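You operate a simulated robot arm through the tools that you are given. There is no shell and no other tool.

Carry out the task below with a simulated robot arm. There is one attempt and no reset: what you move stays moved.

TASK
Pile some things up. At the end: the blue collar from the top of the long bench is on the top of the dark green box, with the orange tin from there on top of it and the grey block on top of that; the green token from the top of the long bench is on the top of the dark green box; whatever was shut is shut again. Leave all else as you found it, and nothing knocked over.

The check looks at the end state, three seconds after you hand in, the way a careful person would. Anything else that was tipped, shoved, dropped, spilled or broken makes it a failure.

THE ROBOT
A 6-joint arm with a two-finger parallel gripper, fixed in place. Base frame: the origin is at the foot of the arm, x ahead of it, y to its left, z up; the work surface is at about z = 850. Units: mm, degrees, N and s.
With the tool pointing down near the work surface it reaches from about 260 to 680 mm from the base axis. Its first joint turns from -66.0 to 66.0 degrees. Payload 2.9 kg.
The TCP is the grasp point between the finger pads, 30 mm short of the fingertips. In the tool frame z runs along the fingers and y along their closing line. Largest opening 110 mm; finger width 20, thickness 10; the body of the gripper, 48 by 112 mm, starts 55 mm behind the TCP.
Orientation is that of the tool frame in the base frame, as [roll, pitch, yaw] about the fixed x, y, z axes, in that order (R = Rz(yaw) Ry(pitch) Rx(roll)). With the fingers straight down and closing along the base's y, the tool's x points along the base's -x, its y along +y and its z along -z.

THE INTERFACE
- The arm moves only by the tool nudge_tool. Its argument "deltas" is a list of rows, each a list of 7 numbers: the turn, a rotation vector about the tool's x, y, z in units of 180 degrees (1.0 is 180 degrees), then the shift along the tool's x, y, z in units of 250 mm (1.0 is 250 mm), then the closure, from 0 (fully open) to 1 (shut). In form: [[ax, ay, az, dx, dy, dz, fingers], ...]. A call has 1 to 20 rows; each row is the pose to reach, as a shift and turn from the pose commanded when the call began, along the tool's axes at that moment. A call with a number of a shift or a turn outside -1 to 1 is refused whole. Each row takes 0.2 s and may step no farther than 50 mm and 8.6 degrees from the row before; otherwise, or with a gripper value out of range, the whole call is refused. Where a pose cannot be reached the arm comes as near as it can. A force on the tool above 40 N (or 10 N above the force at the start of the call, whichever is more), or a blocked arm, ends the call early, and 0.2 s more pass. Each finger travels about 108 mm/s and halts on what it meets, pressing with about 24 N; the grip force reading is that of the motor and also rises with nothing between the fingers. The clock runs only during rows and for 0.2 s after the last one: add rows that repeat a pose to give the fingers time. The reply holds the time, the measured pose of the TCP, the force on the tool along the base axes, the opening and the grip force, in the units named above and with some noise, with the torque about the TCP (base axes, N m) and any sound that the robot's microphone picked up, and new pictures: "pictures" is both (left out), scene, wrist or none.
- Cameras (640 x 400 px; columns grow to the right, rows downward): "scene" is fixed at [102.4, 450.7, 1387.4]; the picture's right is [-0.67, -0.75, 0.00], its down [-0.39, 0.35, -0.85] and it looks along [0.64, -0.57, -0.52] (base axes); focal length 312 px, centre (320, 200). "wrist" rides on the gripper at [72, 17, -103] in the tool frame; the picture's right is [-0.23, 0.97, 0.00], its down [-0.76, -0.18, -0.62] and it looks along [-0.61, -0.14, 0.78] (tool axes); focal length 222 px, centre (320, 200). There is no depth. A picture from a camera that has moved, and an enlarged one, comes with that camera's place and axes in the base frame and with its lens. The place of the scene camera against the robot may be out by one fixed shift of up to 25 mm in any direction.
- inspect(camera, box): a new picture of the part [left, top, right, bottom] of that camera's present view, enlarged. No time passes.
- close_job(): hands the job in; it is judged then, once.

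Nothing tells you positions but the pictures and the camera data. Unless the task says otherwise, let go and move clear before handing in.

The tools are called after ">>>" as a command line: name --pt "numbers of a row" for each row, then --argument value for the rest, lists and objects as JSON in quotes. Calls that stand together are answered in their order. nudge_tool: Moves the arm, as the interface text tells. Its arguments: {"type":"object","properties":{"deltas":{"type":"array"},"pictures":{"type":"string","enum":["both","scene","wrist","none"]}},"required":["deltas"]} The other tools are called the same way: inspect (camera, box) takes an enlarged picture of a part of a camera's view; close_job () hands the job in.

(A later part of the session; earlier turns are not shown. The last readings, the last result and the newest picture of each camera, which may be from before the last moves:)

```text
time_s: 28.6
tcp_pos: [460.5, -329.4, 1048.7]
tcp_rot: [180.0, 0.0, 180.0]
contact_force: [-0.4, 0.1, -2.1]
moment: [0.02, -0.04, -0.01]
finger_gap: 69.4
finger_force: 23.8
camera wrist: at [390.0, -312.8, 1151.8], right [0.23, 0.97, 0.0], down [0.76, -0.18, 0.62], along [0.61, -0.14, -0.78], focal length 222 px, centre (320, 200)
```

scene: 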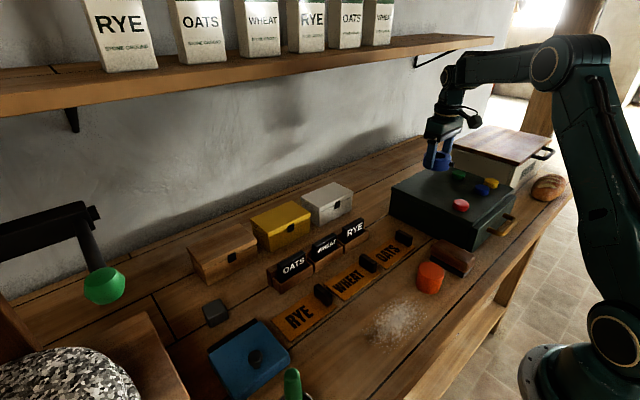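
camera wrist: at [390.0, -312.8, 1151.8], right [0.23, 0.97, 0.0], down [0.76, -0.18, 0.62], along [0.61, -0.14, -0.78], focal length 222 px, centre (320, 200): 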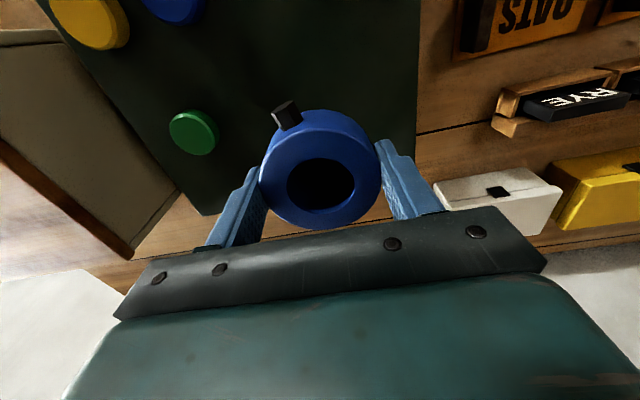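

I'm over the spot at about (460, -329), clear of every token. I'll descend to just above the expected contact height.

>>> nudge_tool --pt "0 0 0 0 0 0.08 0.45" --pt "0 0 0 0 0 0.16 0.45" --pt "0 0 0 0 0 0.22 0.45" --pt "0 0 0 0 0 0.24 0.45" --pt "0 0 0 0 0 0.24 0.45"

```text
time_s: 29.8
tcp_pos: [459.3, -325.8, 989.4]
tcp_rot: [180.0, -0.1, -179.9]
contact_force: [0.3, 0.7, -2.8]
moment: [-0.03, -0.04, -0.02]
finger_gap: 69.5
finger_force: 24.0
camera wrist: at [388.8, -310.6, 1091.0], right [0.23, 0.97, 0.0], down [0.76, -0.18, 0.62], along [0.61, -0.14, -0.78], focal length 222 px, centre (320, 200)
```

scene: 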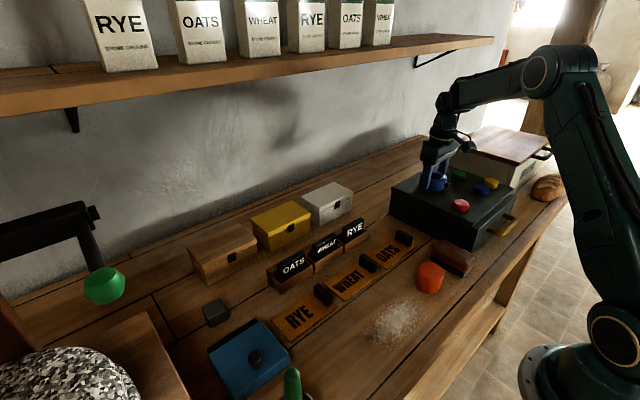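
wrist: 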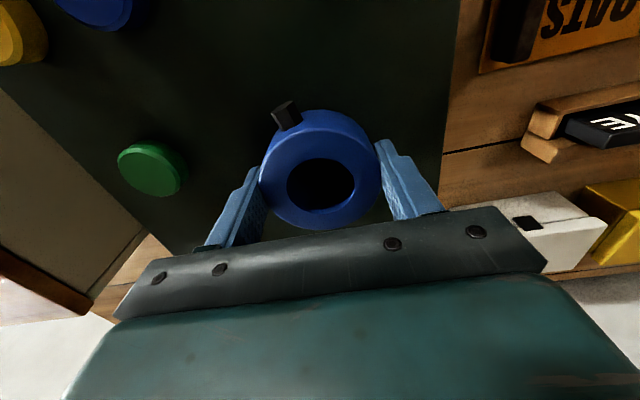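

>>> nudge_tool --pt "0 0 0 0 0 0.006 0.45" --pt "0 0 0 0 0 0.012 0.45" --pt "0 0 0 0 0 0.012 0.45" --pictures "none"

```text
time_s: 30.6
tcp_pos: [461.1, -327.8, 984.8]
tcp_rot: [-180.0, 0.0, -179.9]
contact_force: [0.2, 0.0, -2.4]
moment: [-0.04, 0.01, 0.01]
finger_gap: 69.6
finger_force: 23.7
```

>>> nudge_tool --pt "0 0 0 0 0 0.003 0.45" --pt "0 0 0 0 0 0.006 0.45" --pt "0 0 0 0 0 0.006 0.45" --pictures "none"

```text
time_s: 31.4
tcp_pos: [459.7, -327.2, 984.5]
tcp_rot: [-180.0, 0.0, 180.0]
contact_force: [0.3, 0.4, -0.8]
moment: [0.01, 0.01, 0.02]
finger_gap: 69.6
finger_force: 23.4
```

>>> nudge_tool --pt "0 0 0 0 0 0.002 0.45" --pt "0 0 0 0 0 0.004 0.45" --pt "0 0 0 0 0 0.004 0.45" --pictures "none"

```text
time_s: 32.2
tcp_pos: [459.4, -327.8, 984.2]
tcp_rot: [-179.9, 0.1, 179.9]
contact_force: [-3.0, 4.5, 15.2]
moment: [0.18, 0.22, -0.12]
finger_gap: 69.4
finger_force: 24.0
```

Contact reads 15 N, so the collar is down on the box. I'll ease back slightly and open the fingers evenly.

>>> nudge_tool --pt "0 0 0 0 0 -0.003 0.45" --pt "0 0 0 0 0 -0.003 0.34" --pt "0 0 0 0 0 -0.003 0.25" --pt "0 0 0 0 0 -0.003 0.2" --pt "0 0 0 0 0 -0.003 0.2"

```text
time_s: 33.4
tcp_pos: [459.0, -327.4, 983.4]
tcp_rot: [-180.0, 0.0, 180.0]
contact_force: [0.1, -0.2, 0.0]
moment: [0.03, 0.01, 0.02]
finger_gap: 88.0
finger_force: 0.0
camera wrist: at [389.2, -311.8, 1086.2], right [0.23, 0.97, 0.0], down [0.76, -0.18, 0.62], along [0.61, -0.14, -0.78], focal length 222 px, centre (320, 200)
```

scene: 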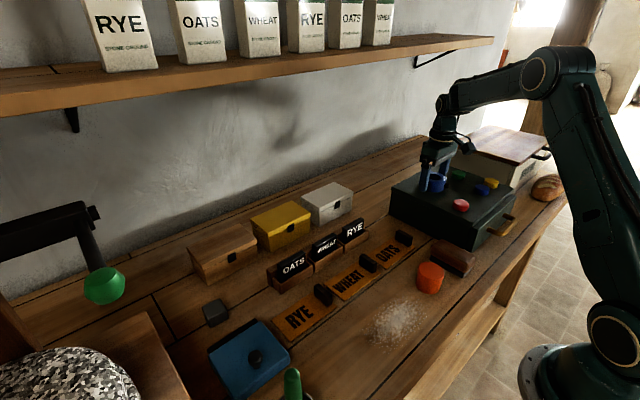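
wrist: 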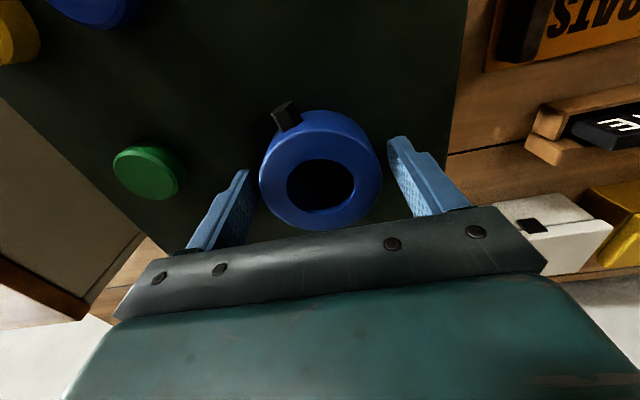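

The collar is released and sitting flat. I'll rise straight up and measure where it ended up.

>>> nudge_tool --pt "0 0 0 0 0 -0.05 0.2" --pt "0 0 0 0 0 -0.15 0.2" --pt "0 0 0 0 0 -0.27 0.2" --pt "0 0 0 0 0 -0.39 0.2" --pt "0 0 0 0 0 -0.39 0.2"

>>> inspect --camera "wrist" --box '[100, 0, 460, 220]'

>>> inspect --camera "scene" --box '[380, 120, 560, 250]'

```text
time_s: 34.6
tcp_pos: [461.1, -325.8, 1081.0]
tcp_rot: [180.0, 0.0, -180.0]
contact_force: [0.4, 0.1, 0.1]
moment: [0.0, -0.01, -0.03]
finger_gap: 88.1
finger_force: 0.0
camera wrist: at [389.7, -310.2, 1184.8], right [0.23, 0.97, 0.0], down [0.76, -0.18, 0.62], along [0.61, -0.14, -0.78], focal length 222 px, centre (320, 200)
```

scene: 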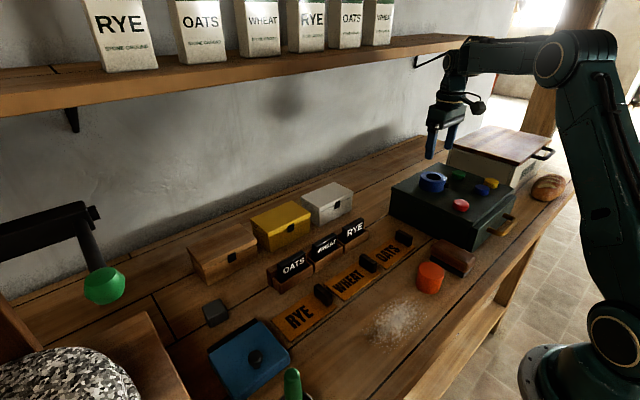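
wrist: 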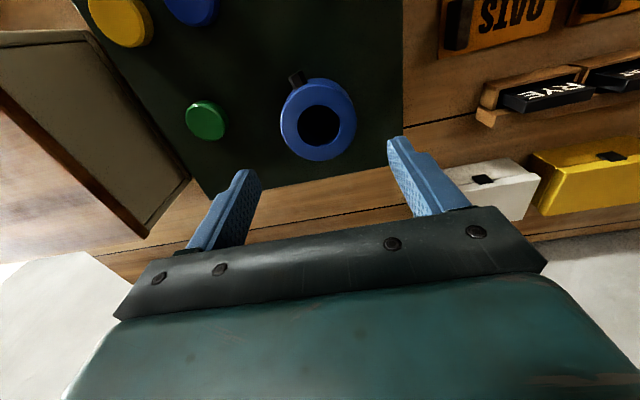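

```text
1.78 times, centred on (280, 110) of wrist
camera zoom: at [389.7, -310.2, 1184.8], right [0.23, 0.97, 0.0], down [0.76, -0.18, 0.62], along [0.61, -0.14, -0.78], focal length 395 px, centre (391, 360)
```

zoom: 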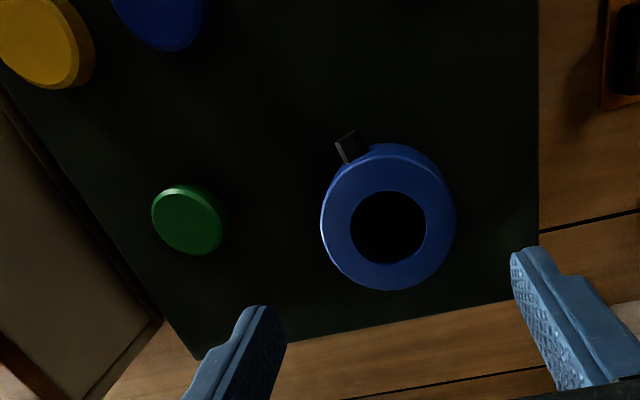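

```text
3.08 times, centred on (470, 185) of scene
camera zoom: at [102.4, 450.7, 1387.4], right [-0.67, -0.75, 0.0], down [-0.39, 0.35, -0.85], along [0.64, -0.57, -0.52], focal length 958 px, centre (-142, 246)
```

zoom: 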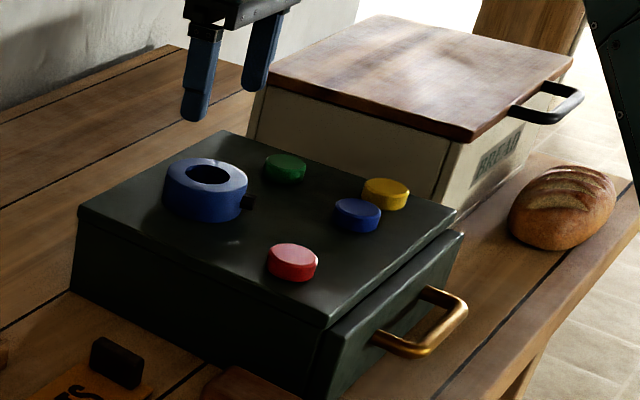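

The collar sits at about (460, -328) with nothing disturbed. Next is the orange tin, so I'll move toward (300, -82) at height.

>>> nudge_tool --pt "0 0 0 0.06 0.09 0 0.2" --pt "0 0 0 0.13 0.2 0 0.1" --pt "0 0 0 0.21 0.32 0 0" --pt "0 0 0 0.29 0.44 0 0" --pt "0 0 0 0.37 0.56 0.02 0" --pt "0 0 0 0.45 0.68 0.06 0" --pt "0 0 0 0.53 0.8 0.12 0" --pt "0 0 0 0.6 0.9 0.18 0" --pt "0 0 0 0.644 0.976 0.24 0" --pt "0 0 0 0.644 0.976 0.24 0"

>>> inspect --camera "wrist" --box '[240, 40, 420, 160]'

```text
time_s: 36.8
tcp_pos: [296.9, -83.1, 1021.7]
tcp_rot: [179.9, 0.0, -180.0]
contact_force: [-0.3, 0.1, 0.4]
moment: [0.01, 0.01, 0.04]
finger_gap: 109.8
finger_force: 0.0
camera wrist: at [226.5, -66.3, 1123.5], right [0.23, 0.97, 0.0], down [0.76, -0.18, 0.62], along [0.61, -0.14, -0.78], focal length 222 px, centre (320, 200)
```

scene: 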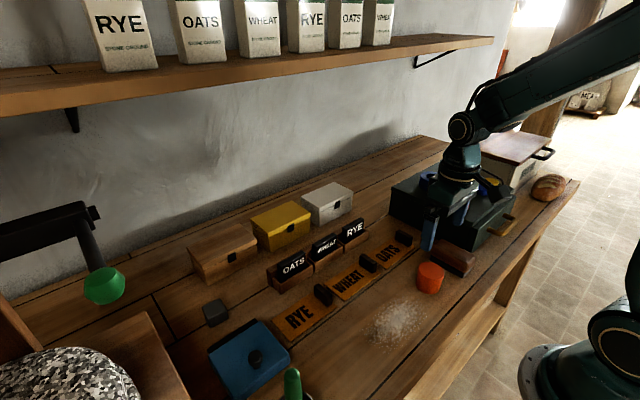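
wrist: 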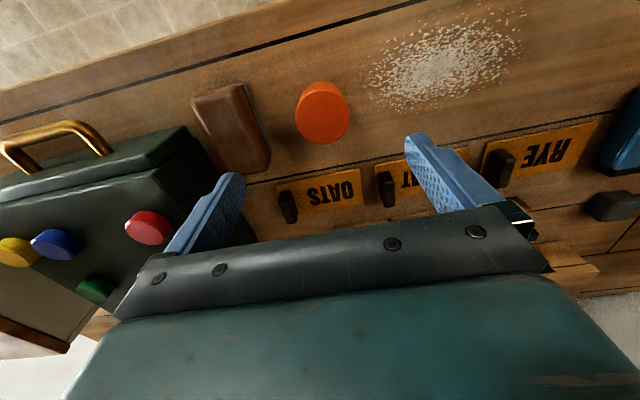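

```text
3.33 times, centred on (330, 100) of wrist
camera zoom: at [226.5, -66.3, 1123.5], right [0.23, 0.97, 0.0], down [0.76, -0.18, 0.62], along [0.61, -0.14, -0.78], focal length 740 px, centre (287, 533)
```

zoom: 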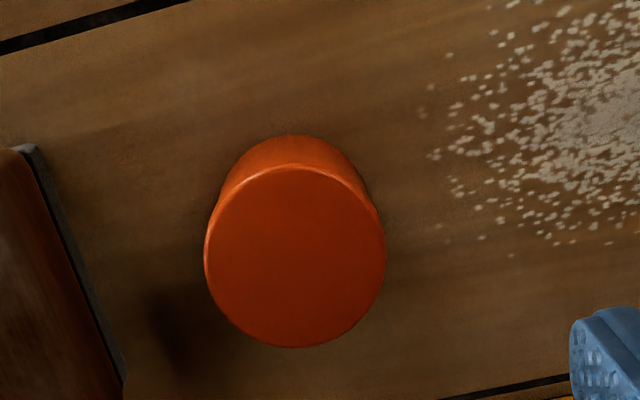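

The tin's centre is (300, -81), about 55 mm across, and the brush is about 25 mm beyond where the fingers will go. I'll align with a partly closed gap and descend so the tips stop about 7 mm above the bench.

>>> nudge_tool --pt "0 0 0 -0.009 0.008 0.08 0.18" --pt "0 0 0 -0.009 0.008 0.2 0.18" --pt "0 0 0 -0.009 0.008 0.32 0.18" --pt "0 0 0 -0.009 0.008 0.36 0.18" --pt "0 0 0 -0.009 0.008 0.36 0.18"

```text
time_s: 38.0
tcp_pos: [299.8, -81.7, 930.9]
tcp_rot: [-180.0, 0.1, 180.0]
contact_force: [0.0, 0.2, 0.3]
moment: [-0.01, -0.05, -0.02]
finger_gap: 89.9
finger_force: 0.0
camera wrist: at [228.3, -65.0, 1034.6], right [0.23, 0.97, 0.0], down [0.76, -0.18, 0.62], along [0.61, -0.14, -0.78], focal length 222 px, centre (320, 200)
```

scene: 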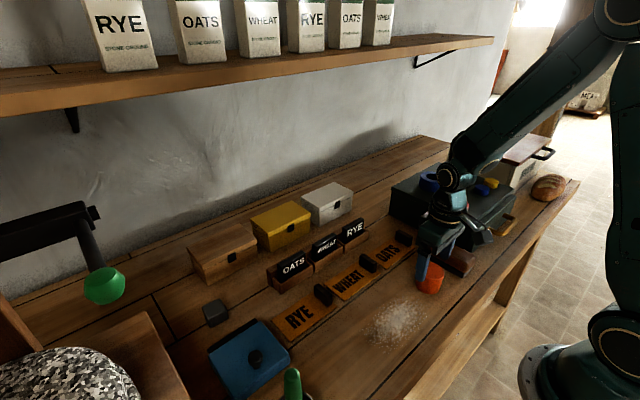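
wrist: 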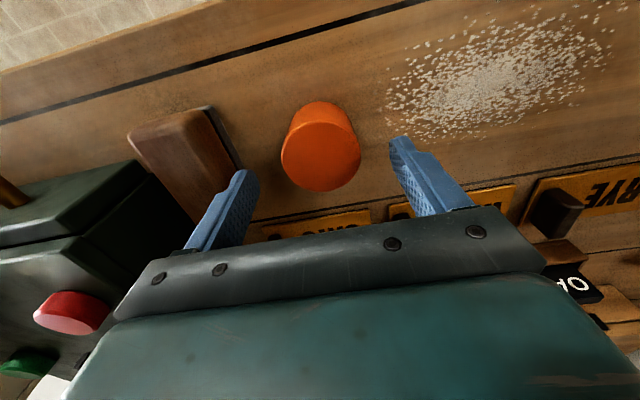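

>>> nudge_tool --pt "0 0 0 0 0 0.06 0.18" --pt "0 0 0 0 0 0.12 0.18" --pt "0 0 0 0 0 0.174 0.18" --pt "0 0 0 0 0 0.174 0.18"

```text
time_s: 39.0
tcp_pos: [299.8, -81.9, 889.4]
tcp_rot: [179.9, 0.0, -180.0]
contact_force: [-0.8, 1.1, -0.3]
moment: [0.01, 0.0, 0.02]
finger_gap: 90.3
finger_force: 0.1
camera wrist: at [228.8, -65.9, 992.5], right [0.23, 0.97, 0.0], down [0.76, -0.18, 0.62], along [0.61, -0.14, -0.78], focal length 222 px, centre (320, 200)
```

scene: 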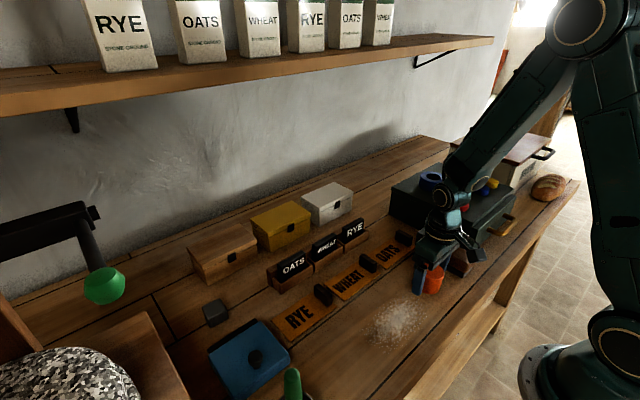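
wrist: 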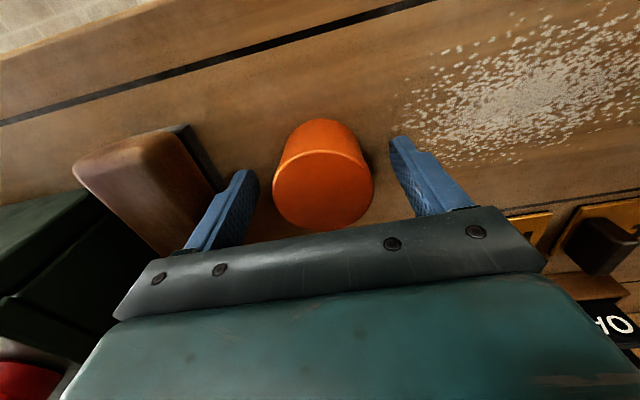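

>>> nudge_tool --pt "0 0 0 0 0 0 0.3" --pt "0 0 0 0 0 0 0.42" --pt "0 0 0 0 0 0 0.52" --pt "0 0 0 0 0 0 0.58" --pt "0 0 0 0 0 0 0.58" --pt "0 0 0 0 0 0 0.58" --pictures "wrist"

```text
time_s: 40.4
tcp_pos: [299.0, -83.0, 889.5]
tcp_rot: [180.0, -0.1, 180.0]
contact_force: [-0.3, -0.2, 0.6]
moment: [0.0, 0.02, -0.06]
finger_gap: 54.5
finger_force: 23.7
camera wrist: at [228.9, -65.9, 992.6], right [0.23, 0.97, 0.0], down [0.76, -0.18, 0.62], along [0.61, -0.14, -0.78], focal length 222 px, centre (320, 200)
```

wrist: 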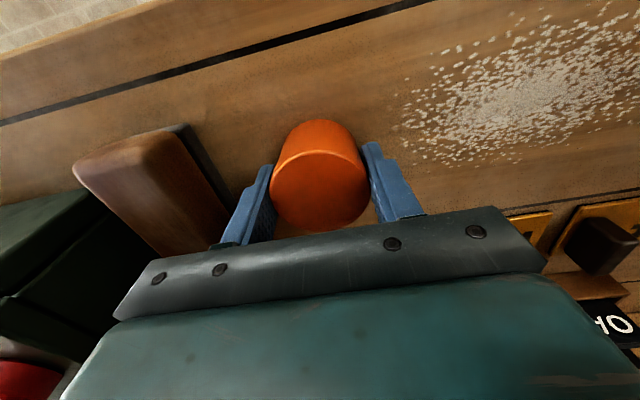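

The tin is gripped at 54.5 mm. I'll lift it straight up.

>>> nudge_tool --pt "0 0 0 0 0 -0.03 0.58" --pt "0 0 0 0 0 -0.1 0.58" --pt "0 0 0 0 0 -0.2 0.58" --pt "0 0 0 0 0 -0.32 0.58" --pt "0 0 0 0 0 -0.44 0.58" --pt "0 0 0 0 0 -0.56 0.58" --pt "0 0 0 0 0 -0.68 0.58" --pt "0 0 0 0 0 -0.8 0.58" --pt "0 0 0 0 0 -0.8 0.58"

>>> inspect --camera "wrist" --box '[220, 90, 420, 240]'

```text
time_s: 42.4
tcp_pos: [299.1, -79.6, 1086.6]
tcp_rot: [-180.0, 0.1, -179.9]
contact_force: [0.5, -0.7, -1.7]
moment: [0.01, 0.0, 0.01]
finger_gap: 54.7
finger_force: 24.1
camera wrist: at [228.4, -64.8, 1190.2], right [0.23, 0.97, 0.0], down [0.76, -0.18, 0.62], along [0.61, -0.14, -0.78], focal length 222 px, centre (320, 200)
```

scene: 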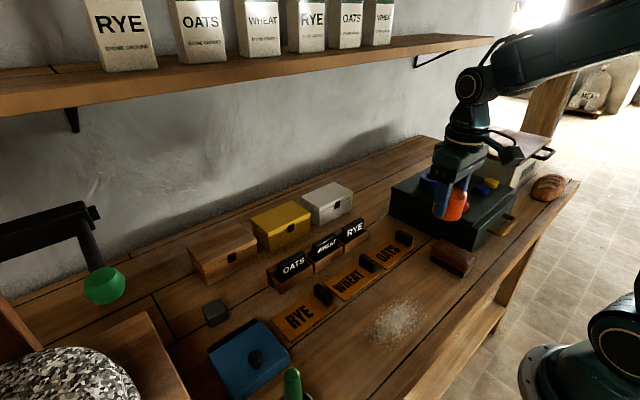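
wrist: 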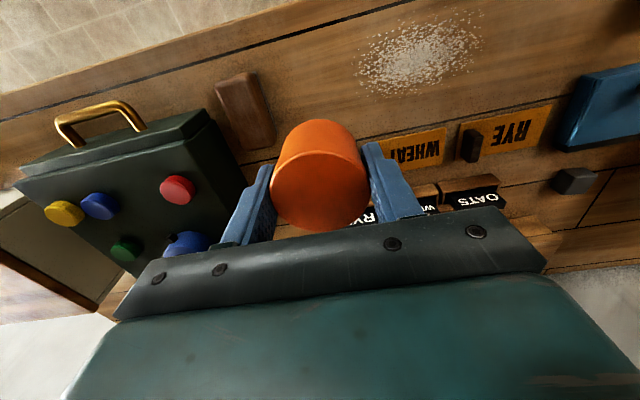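

```text
2.67 times, centred on (320, 165) of wrist
camera zoom: at [228.4, -64.8, 1190.2], right [0.23, 0.97, 0.0], down [0.76, -0.18, 0.62], along [0.61, -0.14, -0.78], focal length 592 px, centre (320, 293)
```

zoom: 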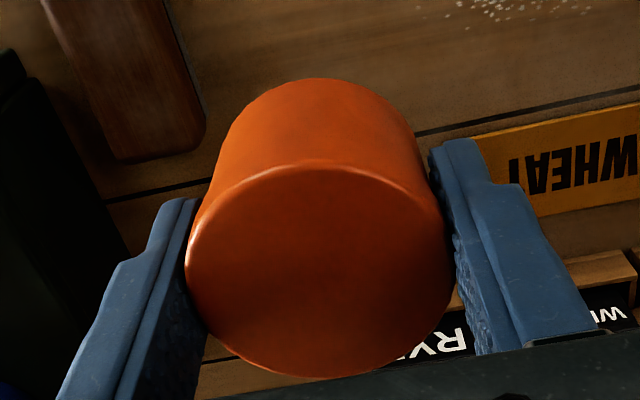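

The tin is held upright. I'll carry it to above the collar at about (460, -328).

>>> nudge_tool --pt "0 0 0 -0.05 -0.08 0 0.58" --pt "0 0 0 -0.12 -0.18 0 0.58" --pt "0 0 0 -0.2 -0.3 0 0.58" --pt "0 0 0 -0.28 -0.42 0 0.58" --pt "0 0 0 -0.36 -0.54 0 0.58" --pt "0 0 0 -0.44 -0.66 0 0.58" --pt "0 0 0 -0.52 -0.78 0 0.58" --pt "0 0 0 -0.59 -0.9 0 0.58" --pt "0 0 0 -0.643 -0.989 0 0.58" --pt "0 0 0 -0.643 -0.989 0 0.58"

>>> inspect --camera "wrist" --box '[220, 60, 420, 240]'

>>> inspect --camera "scene" --box '[390, 110, 510, 240]'

```text
time_s: 44.6
tcp_pos: [460.0, -327.7, 1088.1]
tcp_rot: [180.0, 0.1, -180.0]
contact_force: [0.2, -0.3, -1.5]
moment: [0.0, -0.01, -0.01]
finger_gap: 54.9
finger_force: 24.0
camera wrist: at [388.7, -311.9, 1190.8], right [0.23, 0.97, 0.0], down [0.76, -0.18, 0.62], along [0.61, -0.14, -0.78], focal length 222 px, centre (320, 200)
```

scene: 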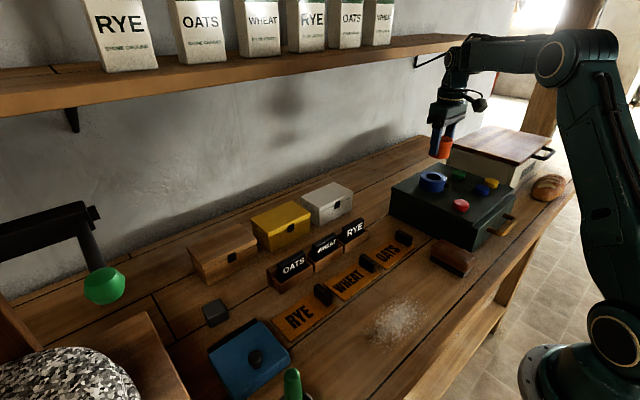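
wrist: 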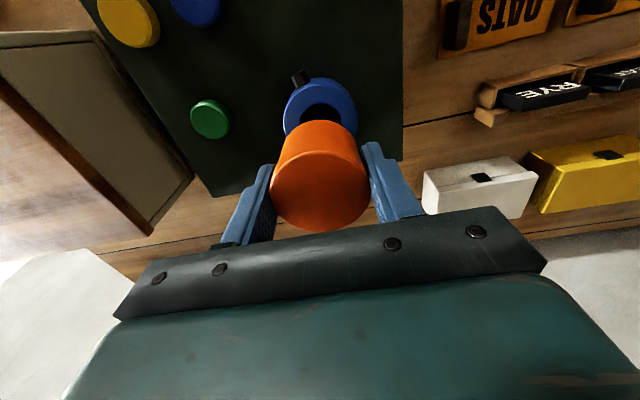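

```text
2.22 times, centred on (320, 150) of wrist
camera zoom: at [388.7, -311.9, 1190.8], right [0.23, 0.97, 0.0], down [0.76, -0.18, 0.62], along [0.61, -0.14, -0.78], focal length 494 px, centre (320, 311)
```

zoom: 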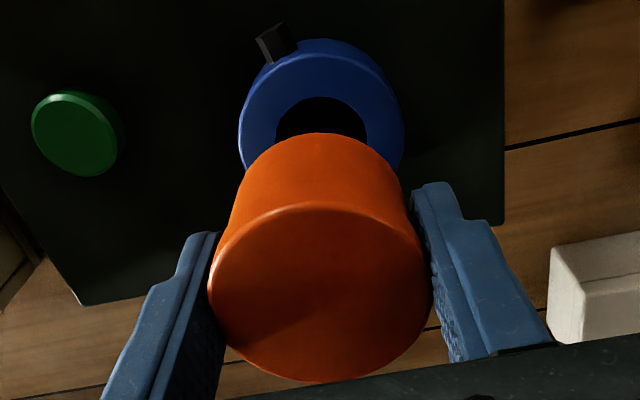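

```text
3.08 times, centred on (450, 175) of scene
camera zoom: at [102.4, 450.7, 1387.4], right [-0.67, -0.75, 0.0], down [-0.39, 0.35, -0.85], along [0.64, -0.57, -0.52], focal length 958 px, centre (-80, 277)
```

zoom: 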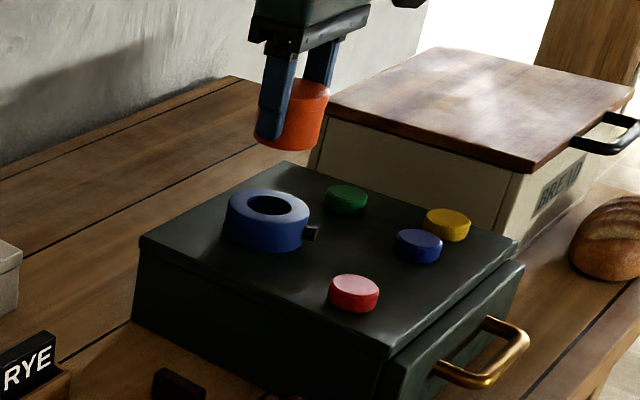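

The tin is aligned over the collar to within a couple of millimetres. I'll descend to just above the expected contact at TCP z of about 1019.

>>> nudge_tool --pt "0 0 0 0 0 0.07 0.58" --pt "0 0 0 0 0 0.15 0.58" --pt "0 0 0 0 0 0.22 0.58" --pt "0 0 0 0 0 0.254 0.58" --pt "0 0 0 0 0 0.254 0.58"

>>> inspect --camera "scene" --box '[390, 130, 490, 230]'

>>> inspect --camera "wrist" --box '[220, 60, 420, 240]'

```text
time_s: 45.8
tcp_pos: [460.2, -329.1, 1025.0]
tcp_rot: [-180.0, 0.0, 180.0]
contact_force: [0.2, -0.1, -0.9]
moment: [0.01, 0.0, 0.0]
finger_gap: 54.6
finger_force: 24.5
camera wrist: at [389.5, -313.2, 1128.2], right [0.23, 0.97, 0.0], down [0.76, -0.18, 0.62], along [0.61, -0.14, -0.78], focal length 222 px, centre (320, 200)
```

scene: 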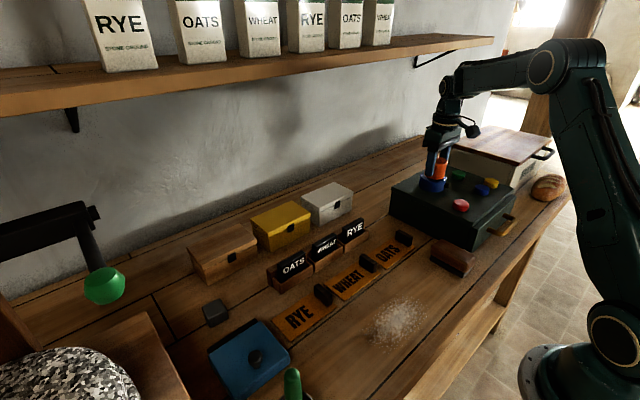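
wrist: 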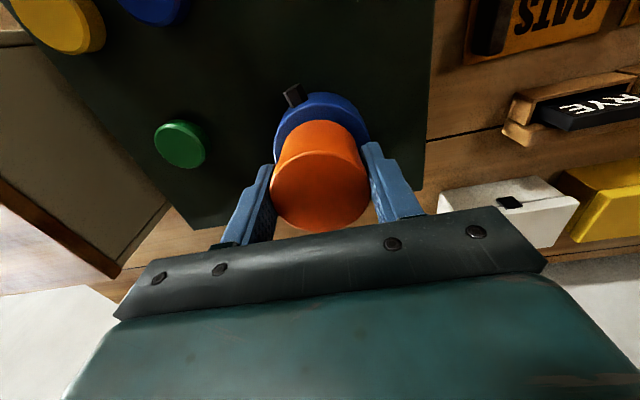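

```text
4.00 times, centred on (440, 180) of scene
camera zoom: at [102.4, 450.7, 1387.4], right [-0.67, -0.75, 0.0], down [-0.39, 0.35, -0.85], along [0.64, -0.57, -0.52], focal length 1246 px, centre (-160, 280)
```

zoom: 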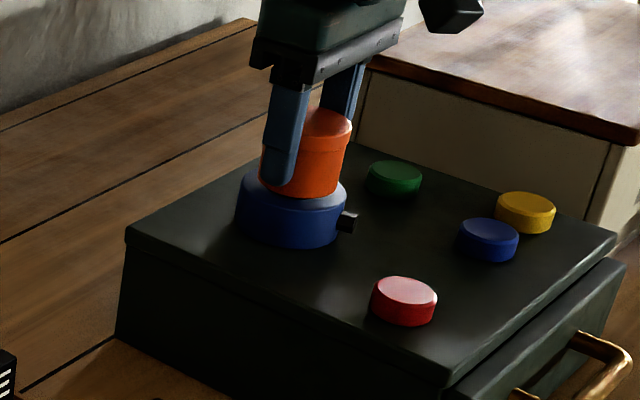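

```text
2.22 times, centred on (320, 150) of wrist
camera zoom: at [389.5, -313.2, 1128.2], right [0.23, 0.97, 0.0], down [0.76, -0.18, 0.62], along [0.61, -0.14, -0.78], focal length 494 px, centre (320, 311)
```

zoom: 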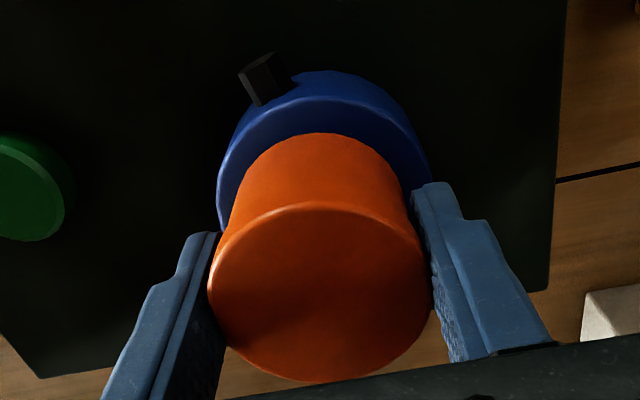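

The tin is well centred on the collar in both views. I'll lower it in small steps until it touches.

>>> nudge_tool --pt "0 0 0 0 0.002 0.006 0.58" --pt "0 0 0 0 0.004 0.012 0.58" --pt "0 0 0 0 0.004 0.012 0.58" --pictures "none"

>>> nudge_tool --pt "0 0 0 0 0 0.003 0.58" --pt "0 0 0 0 0 0.006 0.58" --pt "0 0 0 0 0 0.006 0.58" --pictures "none"

```text
time_s: 46.6
tcp_pos: [459.6, -327.6, 1020.5]
tcp_rot: [-179.9, 0.0, 179.9]
contact_force: [-0.6, -0.3, 2.3]
moment: [-0.04, 0.03, 0.0]
finger_gap: 54.8
finger_force: 24.0
```

```text
time_s: 47.4
tcp_pos: [460.7, -327.3, 1021.1]
tcp_rot: [-180.0, 0.0, 180.0]
contact_force: [-2.9, 1.4, 9.6]
moment: [0.05, 0.14, -0.02]
finger_gap: 55.1
finger_force: 24.5
```

The tin touches the collar at about 10 N. I'll ease off a touch, open the fingers and rise.

>>> nudge_tool --pt "0 0 0 0 0 -0.003 0.58" --pt "0 0 0 0 0 -0.003 0.48" --pt "0 0 0 0 0 -0.003 0.4" --pt "0 0 0 0 0 -0.003 0.33" --pt "0 0 0 0 0 -0.003 0.33"

>>> inspect --camera "scene" --box '[390, 130, 490, 230]'

```text
time_s: 48.6
tcp_pos: [462.7, -326.8, 1021.4]
tcp_rot: [179.9, 0.0, -180.0]
contact_force: [-0.6, -1.3, 0.3]
moment: [0.03, 0.0, 0.02]
finger_gap: 73.8
finger_force: 0.1
camera wrist: at [391.2, -311.2, 1123.9], right [0.23, 0.97, 0.0], down [0.76, -0.18, 0.62], along [0.61, -0.14, -0.78], focal length 222 px, centre (320, 200)
```

scene: 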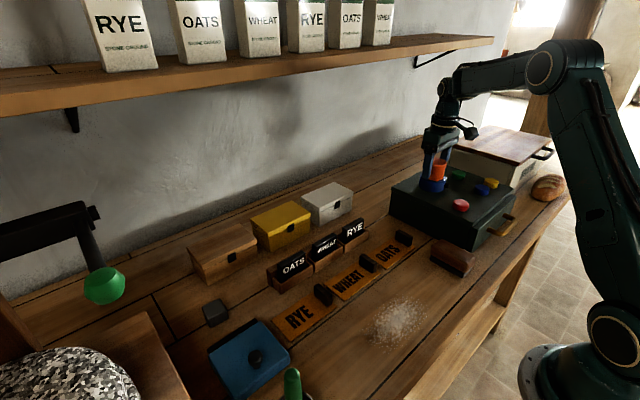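
wrist: 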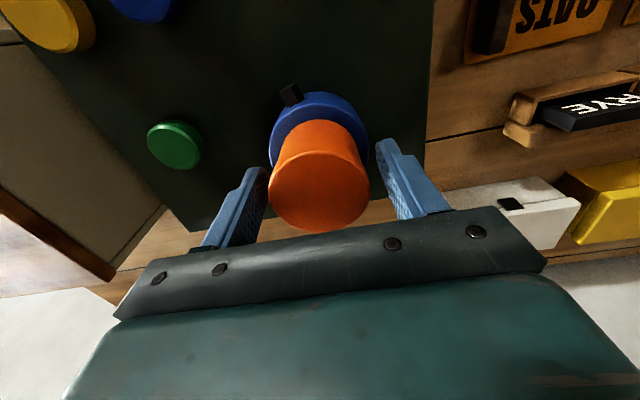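

```text
4.00 times, centred on (440, 180) of scene
camera zoom: at [102.4, 450.7, 1387.4], right [-0.67, -0.75, 0.0], down [-0.39, 0.35, -0.85], along [0.64, -0.57, -0.52], focal length 1246 px, centre (-160, 280)
```

zoom: 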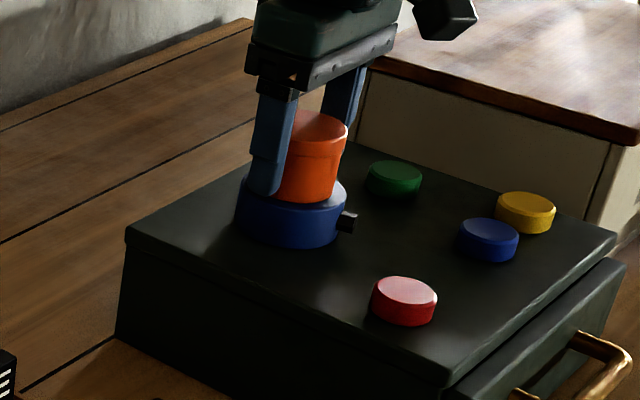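

The tin stands on the collar. I'll rise straight up and check the pair from above.

>>> nudge_tool --pt "0 0 0 0 0 -0.05 0.33" --pt "0 0 0 0 0 -0.15 0.33" --pt "0 0 0 0 0 -0.27 0.33" --pt "0 0 0 0 0 -0.36 0.33" --pt "0 0 0 0 0 -0.36 0.33"

>>> inspect --camera "wrist" --box '[220, 40, 420, 180]'

>>> inspect --camera "scene" --box '[390, 130, 490, 230]'

```text
time_s: 49.8
tcp_pos: [463.2, -327.1, 1109.7]
tcp_rot: [180.0, 0.0, 180.0]
contact_force: [-0.3, -0.3, -0.7]
moment: [-0.01, 0.0, 0.0]
finger_gap: 73.9
finger_force: 0.1
camera wrist: at [392.1, -311.2, 1212.7], right [0.23, 0.97, 0.0], down [0.76, -0.18, 0.62], along [0.61, -0.14, -0.78], focal length 222 px, centre (320, 200)
```

scene: 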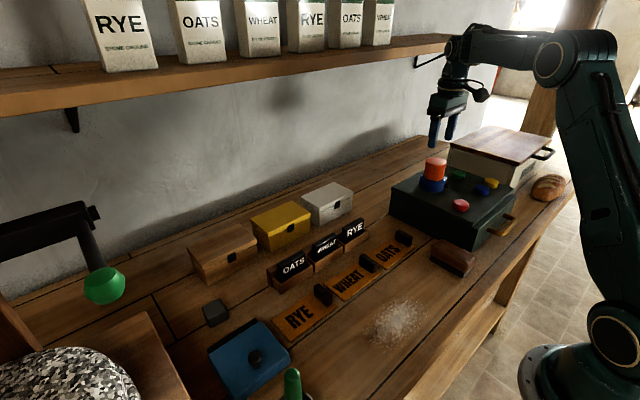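
wrist: 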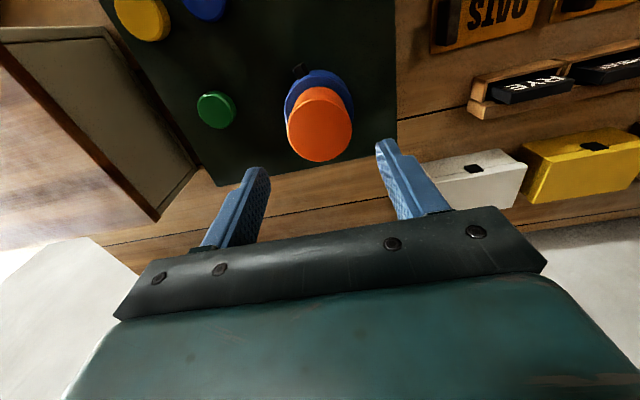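

```text
2.86 times, centred on (320, 110) of wrist
camera zoom: at [392.1, -311.2, 1212.7], right [0.23, 0.97, 0.0], down [0.76, -0.18, 0.62], along [0.61, -0.14, -0.78], focal length 635 px, centre (320, 457)
```

zoom: 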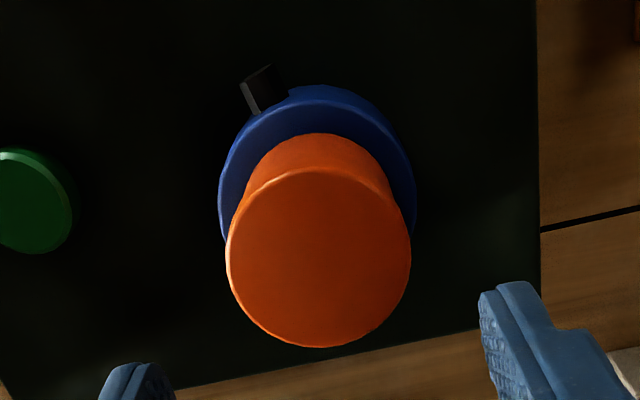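

```text
4.00 times, centred on (440, 180) of scene
camera zoom: at [102.4, 450.7, 1387.4], right [-0.67, -0.75, 0.0], down [-0.39, 0.35, -0.85], along [0.64, -0.57, -0.52], focal length 1246 px, centre (-160, 280)
```

zoom: 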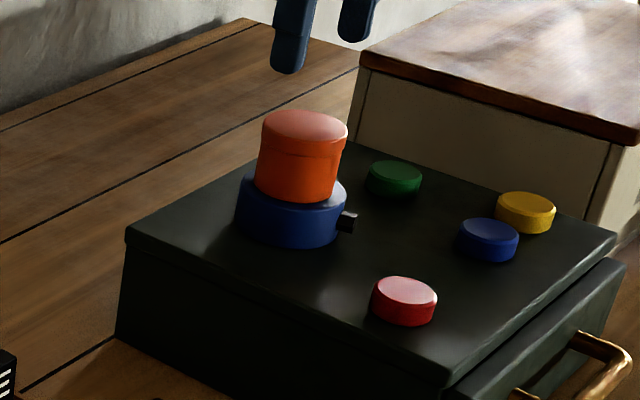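

The tin is concentric on the collar. Next is the grey block near (540, 316), so I'll swing across at height without touching the stack and look at it from above.

>>> nudge_tool --pt "0 0 0 0 0.1 0 0.33" --pt "0 0 0 0 0.22 0 0.33" --pt "0 0 0 0 0.36 0 0.33" --pt "0 0 0 0 0.5 0 0.33" --pt "0 0 0 0 0.64 0 0.33" --pt "0 0 0 0 0.78 0 0.33" --pt "0 0 0 0 0.9 0 0.33" --pt "0 0 0 0 1.0 0 0.33" --pictures "none"

>>> nudge_tool --pt "0 0 0 0 0.12 0.02 0.33" --pt "0 0 0 0 0.25 0.04 0.33" --pt "0 0 0 0 0.38 0.07 0.33" --pt "0 0 0 0 0.5 0.1 0.33" --pt "0 0 0 0 0.62 0.13 0.33" --pt "0 0 0 0 0.74 0.16 0.33" --pt "0 0 0 0 0.86 0.18 0.33" --pt "0 0 0 0 0.96 0.2 0.33" --pt "0 0 0 0 0.96 0.2 0.33"

```text
time_s: 51.6
tcp_pos: [464.2, -76.3, 1108.8]
tcp_rot: [-180.0, -0.1, -180.0]
contact_force: [-0.1, 0.9, 0.1]
moment: [0.01, -0.02, -0.01]
finger_gap: 73.7
finger_force: 0.0
```

```text
time_s: 53.6
tcp_pos: [460.7, 163.7, 1061.3]
tcp_rot: [179.9, -0.1, 179.9]
contact_force: [-0.2, 0.2, 0.9]
moment: [0.01, 0.02, -0.03]
finger_gap: 73.9
finger_force: 0.0
camera wrist: at [389.6, 178.8, 1163.6], right [0.23, 0.97, 0.0], down [0.76, -0.18, 0.62], along [0.61, -0.14, -0.78], focal length 222 px, centre (320, 200)
```

scene: 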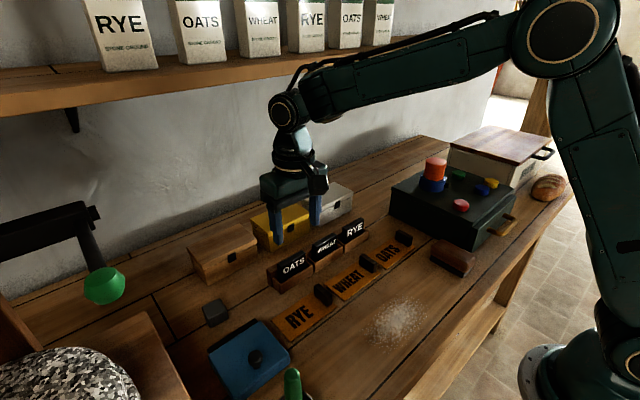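
wrist: 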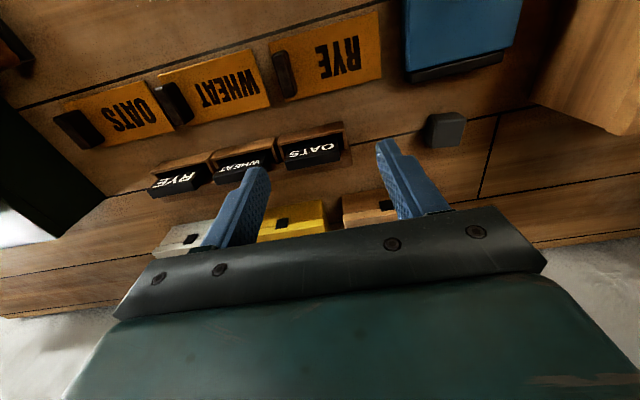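

>>> inspect --camera "wrist" --box '[380, 30, 640, 220]'

>>> inspect --camera "scene" --box '[0, 190, 280, 400]'

>>> inspect --camera "scene" --box '[180, 280, 260, 340]'

```text
2.11 times, centred on (510, 125) of wrist
camera zoom: at [389.6, 178.8, 1163.6], right [0.23, 0.97, 0.0], down [0.76, -0.18, 0.62], along [0.61, -0.14, -0.78], focal length 468 px, centre (-80, 358)
```

zoom: 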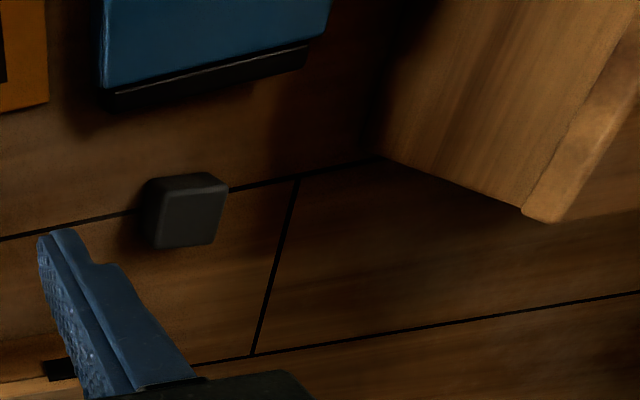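

```text
1.90 times, centred on (140, 295) of scene
camera zoom: at [102.4, 450.7, 1387.4], right [-0.67, -0.75, 0.0], down [-0.39, 0.35, -0.85], along [0.64, -0.57, -0.52], focal length 593 px, centre (663, 19)
```

zoom: 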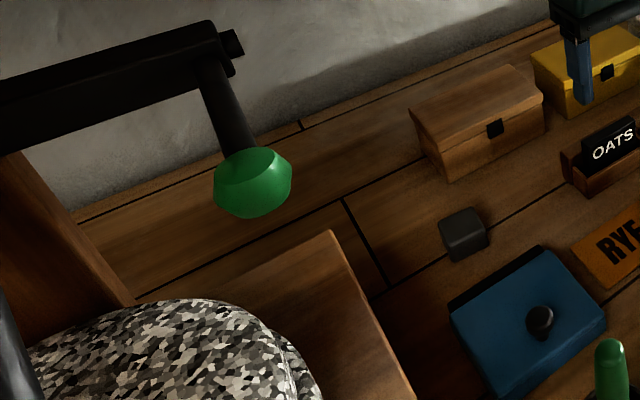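

```text
6.67 times, centred on (220, 310) of scene
camera zoom: at [102.4, 450.7, 1387.4], right [-0.67, -0.75, 0.0], down [-0.39, 0.35, -0.85], along [0.64, -0.57, -0.52], focal length 2077 px, centre (987, -533)
```

zoom: 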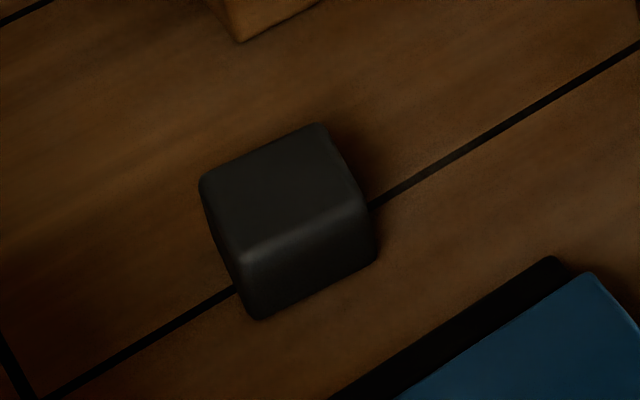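

The block is about a 38 mm cube at roughly (535, 312), turned about 7° clockwise. The mill frame starts at about y 440, so there's clearance. I'll move above the block, turning the wrist 7° to match, and staying low enough to clear the shelf.

>>> nudge_tool --pt "0 0 0.008 -0.05 0.1 0.05 0.33" --pt "0 0 0.016 -0.11 0.22 0.1 0.33" --pt "0 0 0.024 -0.17 0.35 0.15 0.33" --pt "0 0 0.032 -0.23 0.47 0.2 0.33" --pt "0 0 0.039 -0.29 0.59 0.244 0.33" --pt "0 0 0.039 -0.29 0.59 0.244 0.33"

>>> inspect --camera "wrist" --box '[240, 60, 420, 200]'

```text
time_s: 55.0
tcp_pos: [533.1, 313.1, 999.5]
tcp_rot: [-180.0, -0.1, 173.0]
contact_force: [-0.1, 0.8, 0.7]
moment: [0.0, 0.0, 0.03]
finger_gap: 73.7
finger_force: 0.0
camera wrist: at [465.4, 337.2, 1102.2], right [0.34, 0.94, 0.0], down [0.73, -0.27, 0.62], along [0.58, -0.21, -0.78], focal length 222 px, centre (320, 200)
```

scene: 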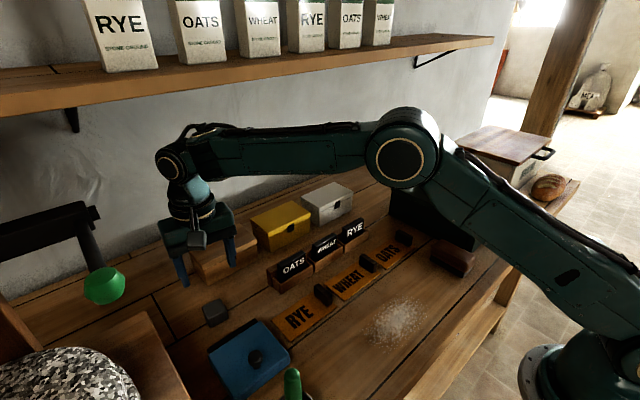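
wrist: 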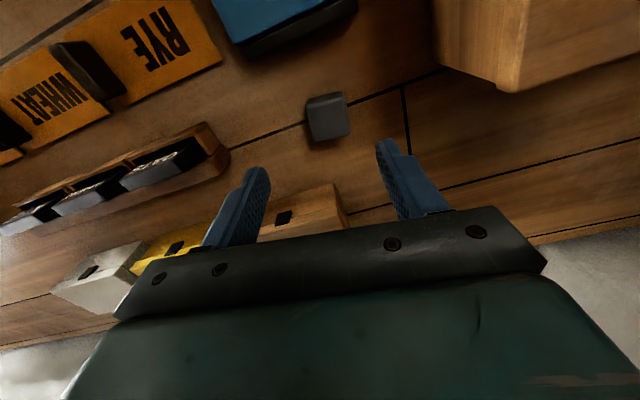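

```text
2.86 times, centred on (330, 130) of wrist
camera zoom: at [465.4, 337.2, 1102.2], right [0.34, 0.94, 0.0], down [0.73, -0.27, 0.62], along [0.58, -0.21, -0.78], focal length 635 px, centre (291, 400)
```

zoom: 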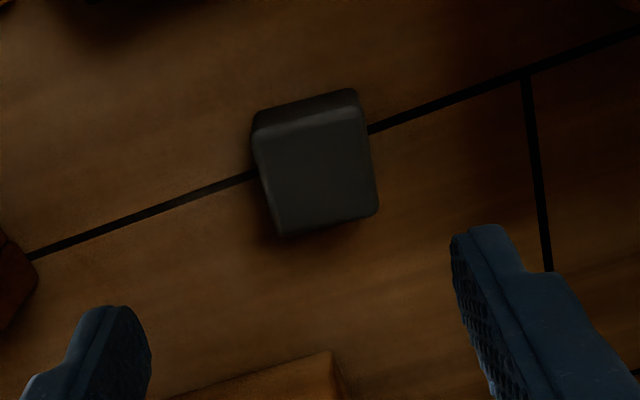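

The finger alignment matches the block's faces to within a few degrees. The block centre is about 3 mm further in x and 8 mm further in y, so I'll correct for that and descend part way.

>>> nudge_tool --pt "0 0 0 -0.0086 0.032 0.0 0.33" --pt "0 0 0 -0.0086 0.032 0.1 0.33" --pt "0 0 0 -0.0086 0.032 0.2 0.33" --pt "0 0 0 -0.0086 0.032 0.25 0.33" --pt "0 0 0 -0.0086 0.032 0.25 0.33"

>>> inspect --camera "wrist" --box '[220, 80, 420, 230]'

>>> inspect --camera "scene" --box '[60, 150, 300, 350]'

```text
time_s: 56.2
tcp_pos: [537.6, 318.6, 938.3]
tcp_rot: [-180.0, 0.1, 173.1]
contact_force: [0.5, 0.4, -0.1]
moment: [0.01, 0.0, -0.03]
finger_gap: 73.7
finger_force: 0.0
camera wrist: at [467.9, 342.3, 1041.1], right [0.34, 0.94, 0.0], down [0.73, -0.27, 0.62], along [0.58, -0.21, -0.78], focal length 222 px, centre (320, 200)
```

scene: 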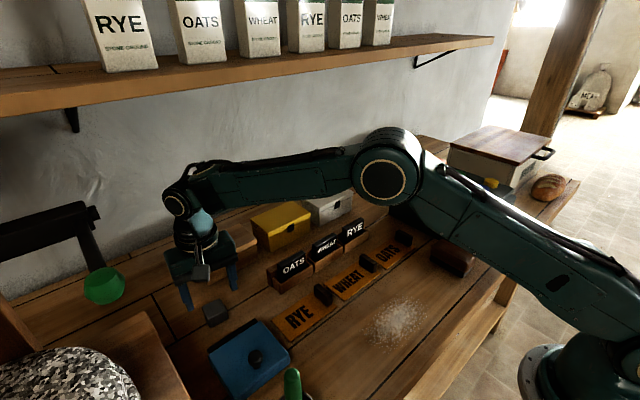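
wrist: 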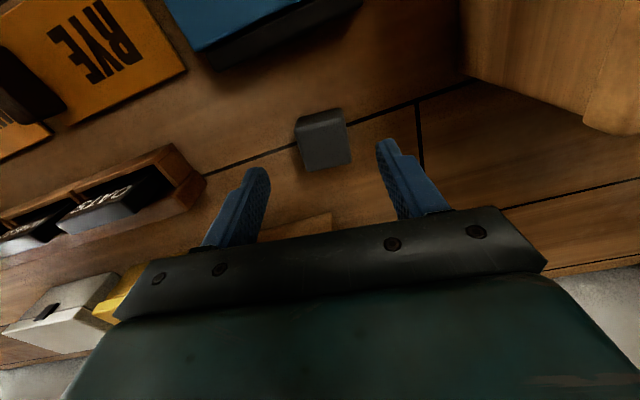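

```text
2.67 times, centred on (320, 155) of wrist
camera zoom: at [467.9, 342.3, 1041.1], right [0.34, 0.94, 0.0], down [0.73, -0.27, 0.62], along [0.58, -0.21, -0.78], focal length 592 px, centre (320, 320)
```

zoom: 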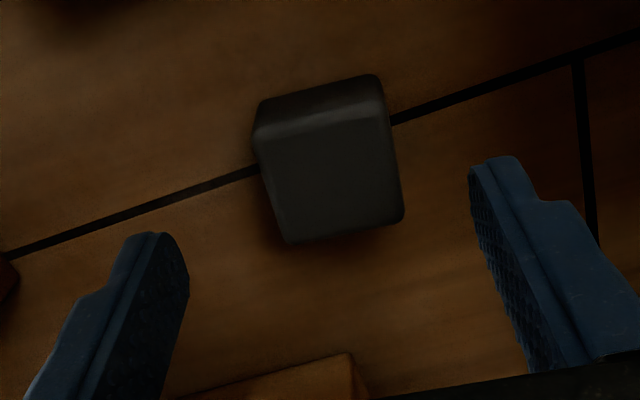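

```text
2.00 times, centred on (180, 250) of scene
camera zoom: at [102.4, 450.7, 1387.4], right [-0.67, -0.75, 0.0], down [-0.39, 0.35, -0.85], along [0.64, -0.57, -0.52], focal length 623 px, centre (600, 100)
```

zoom: 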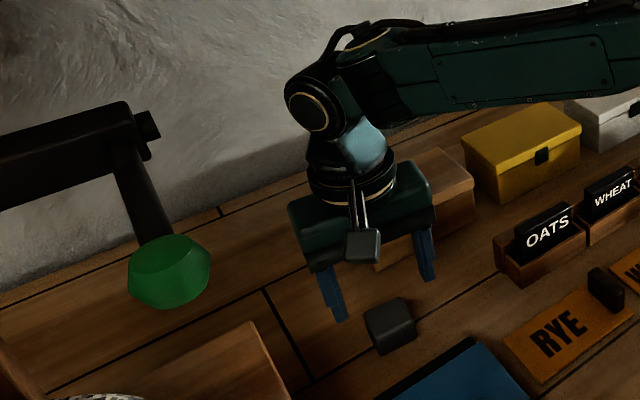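

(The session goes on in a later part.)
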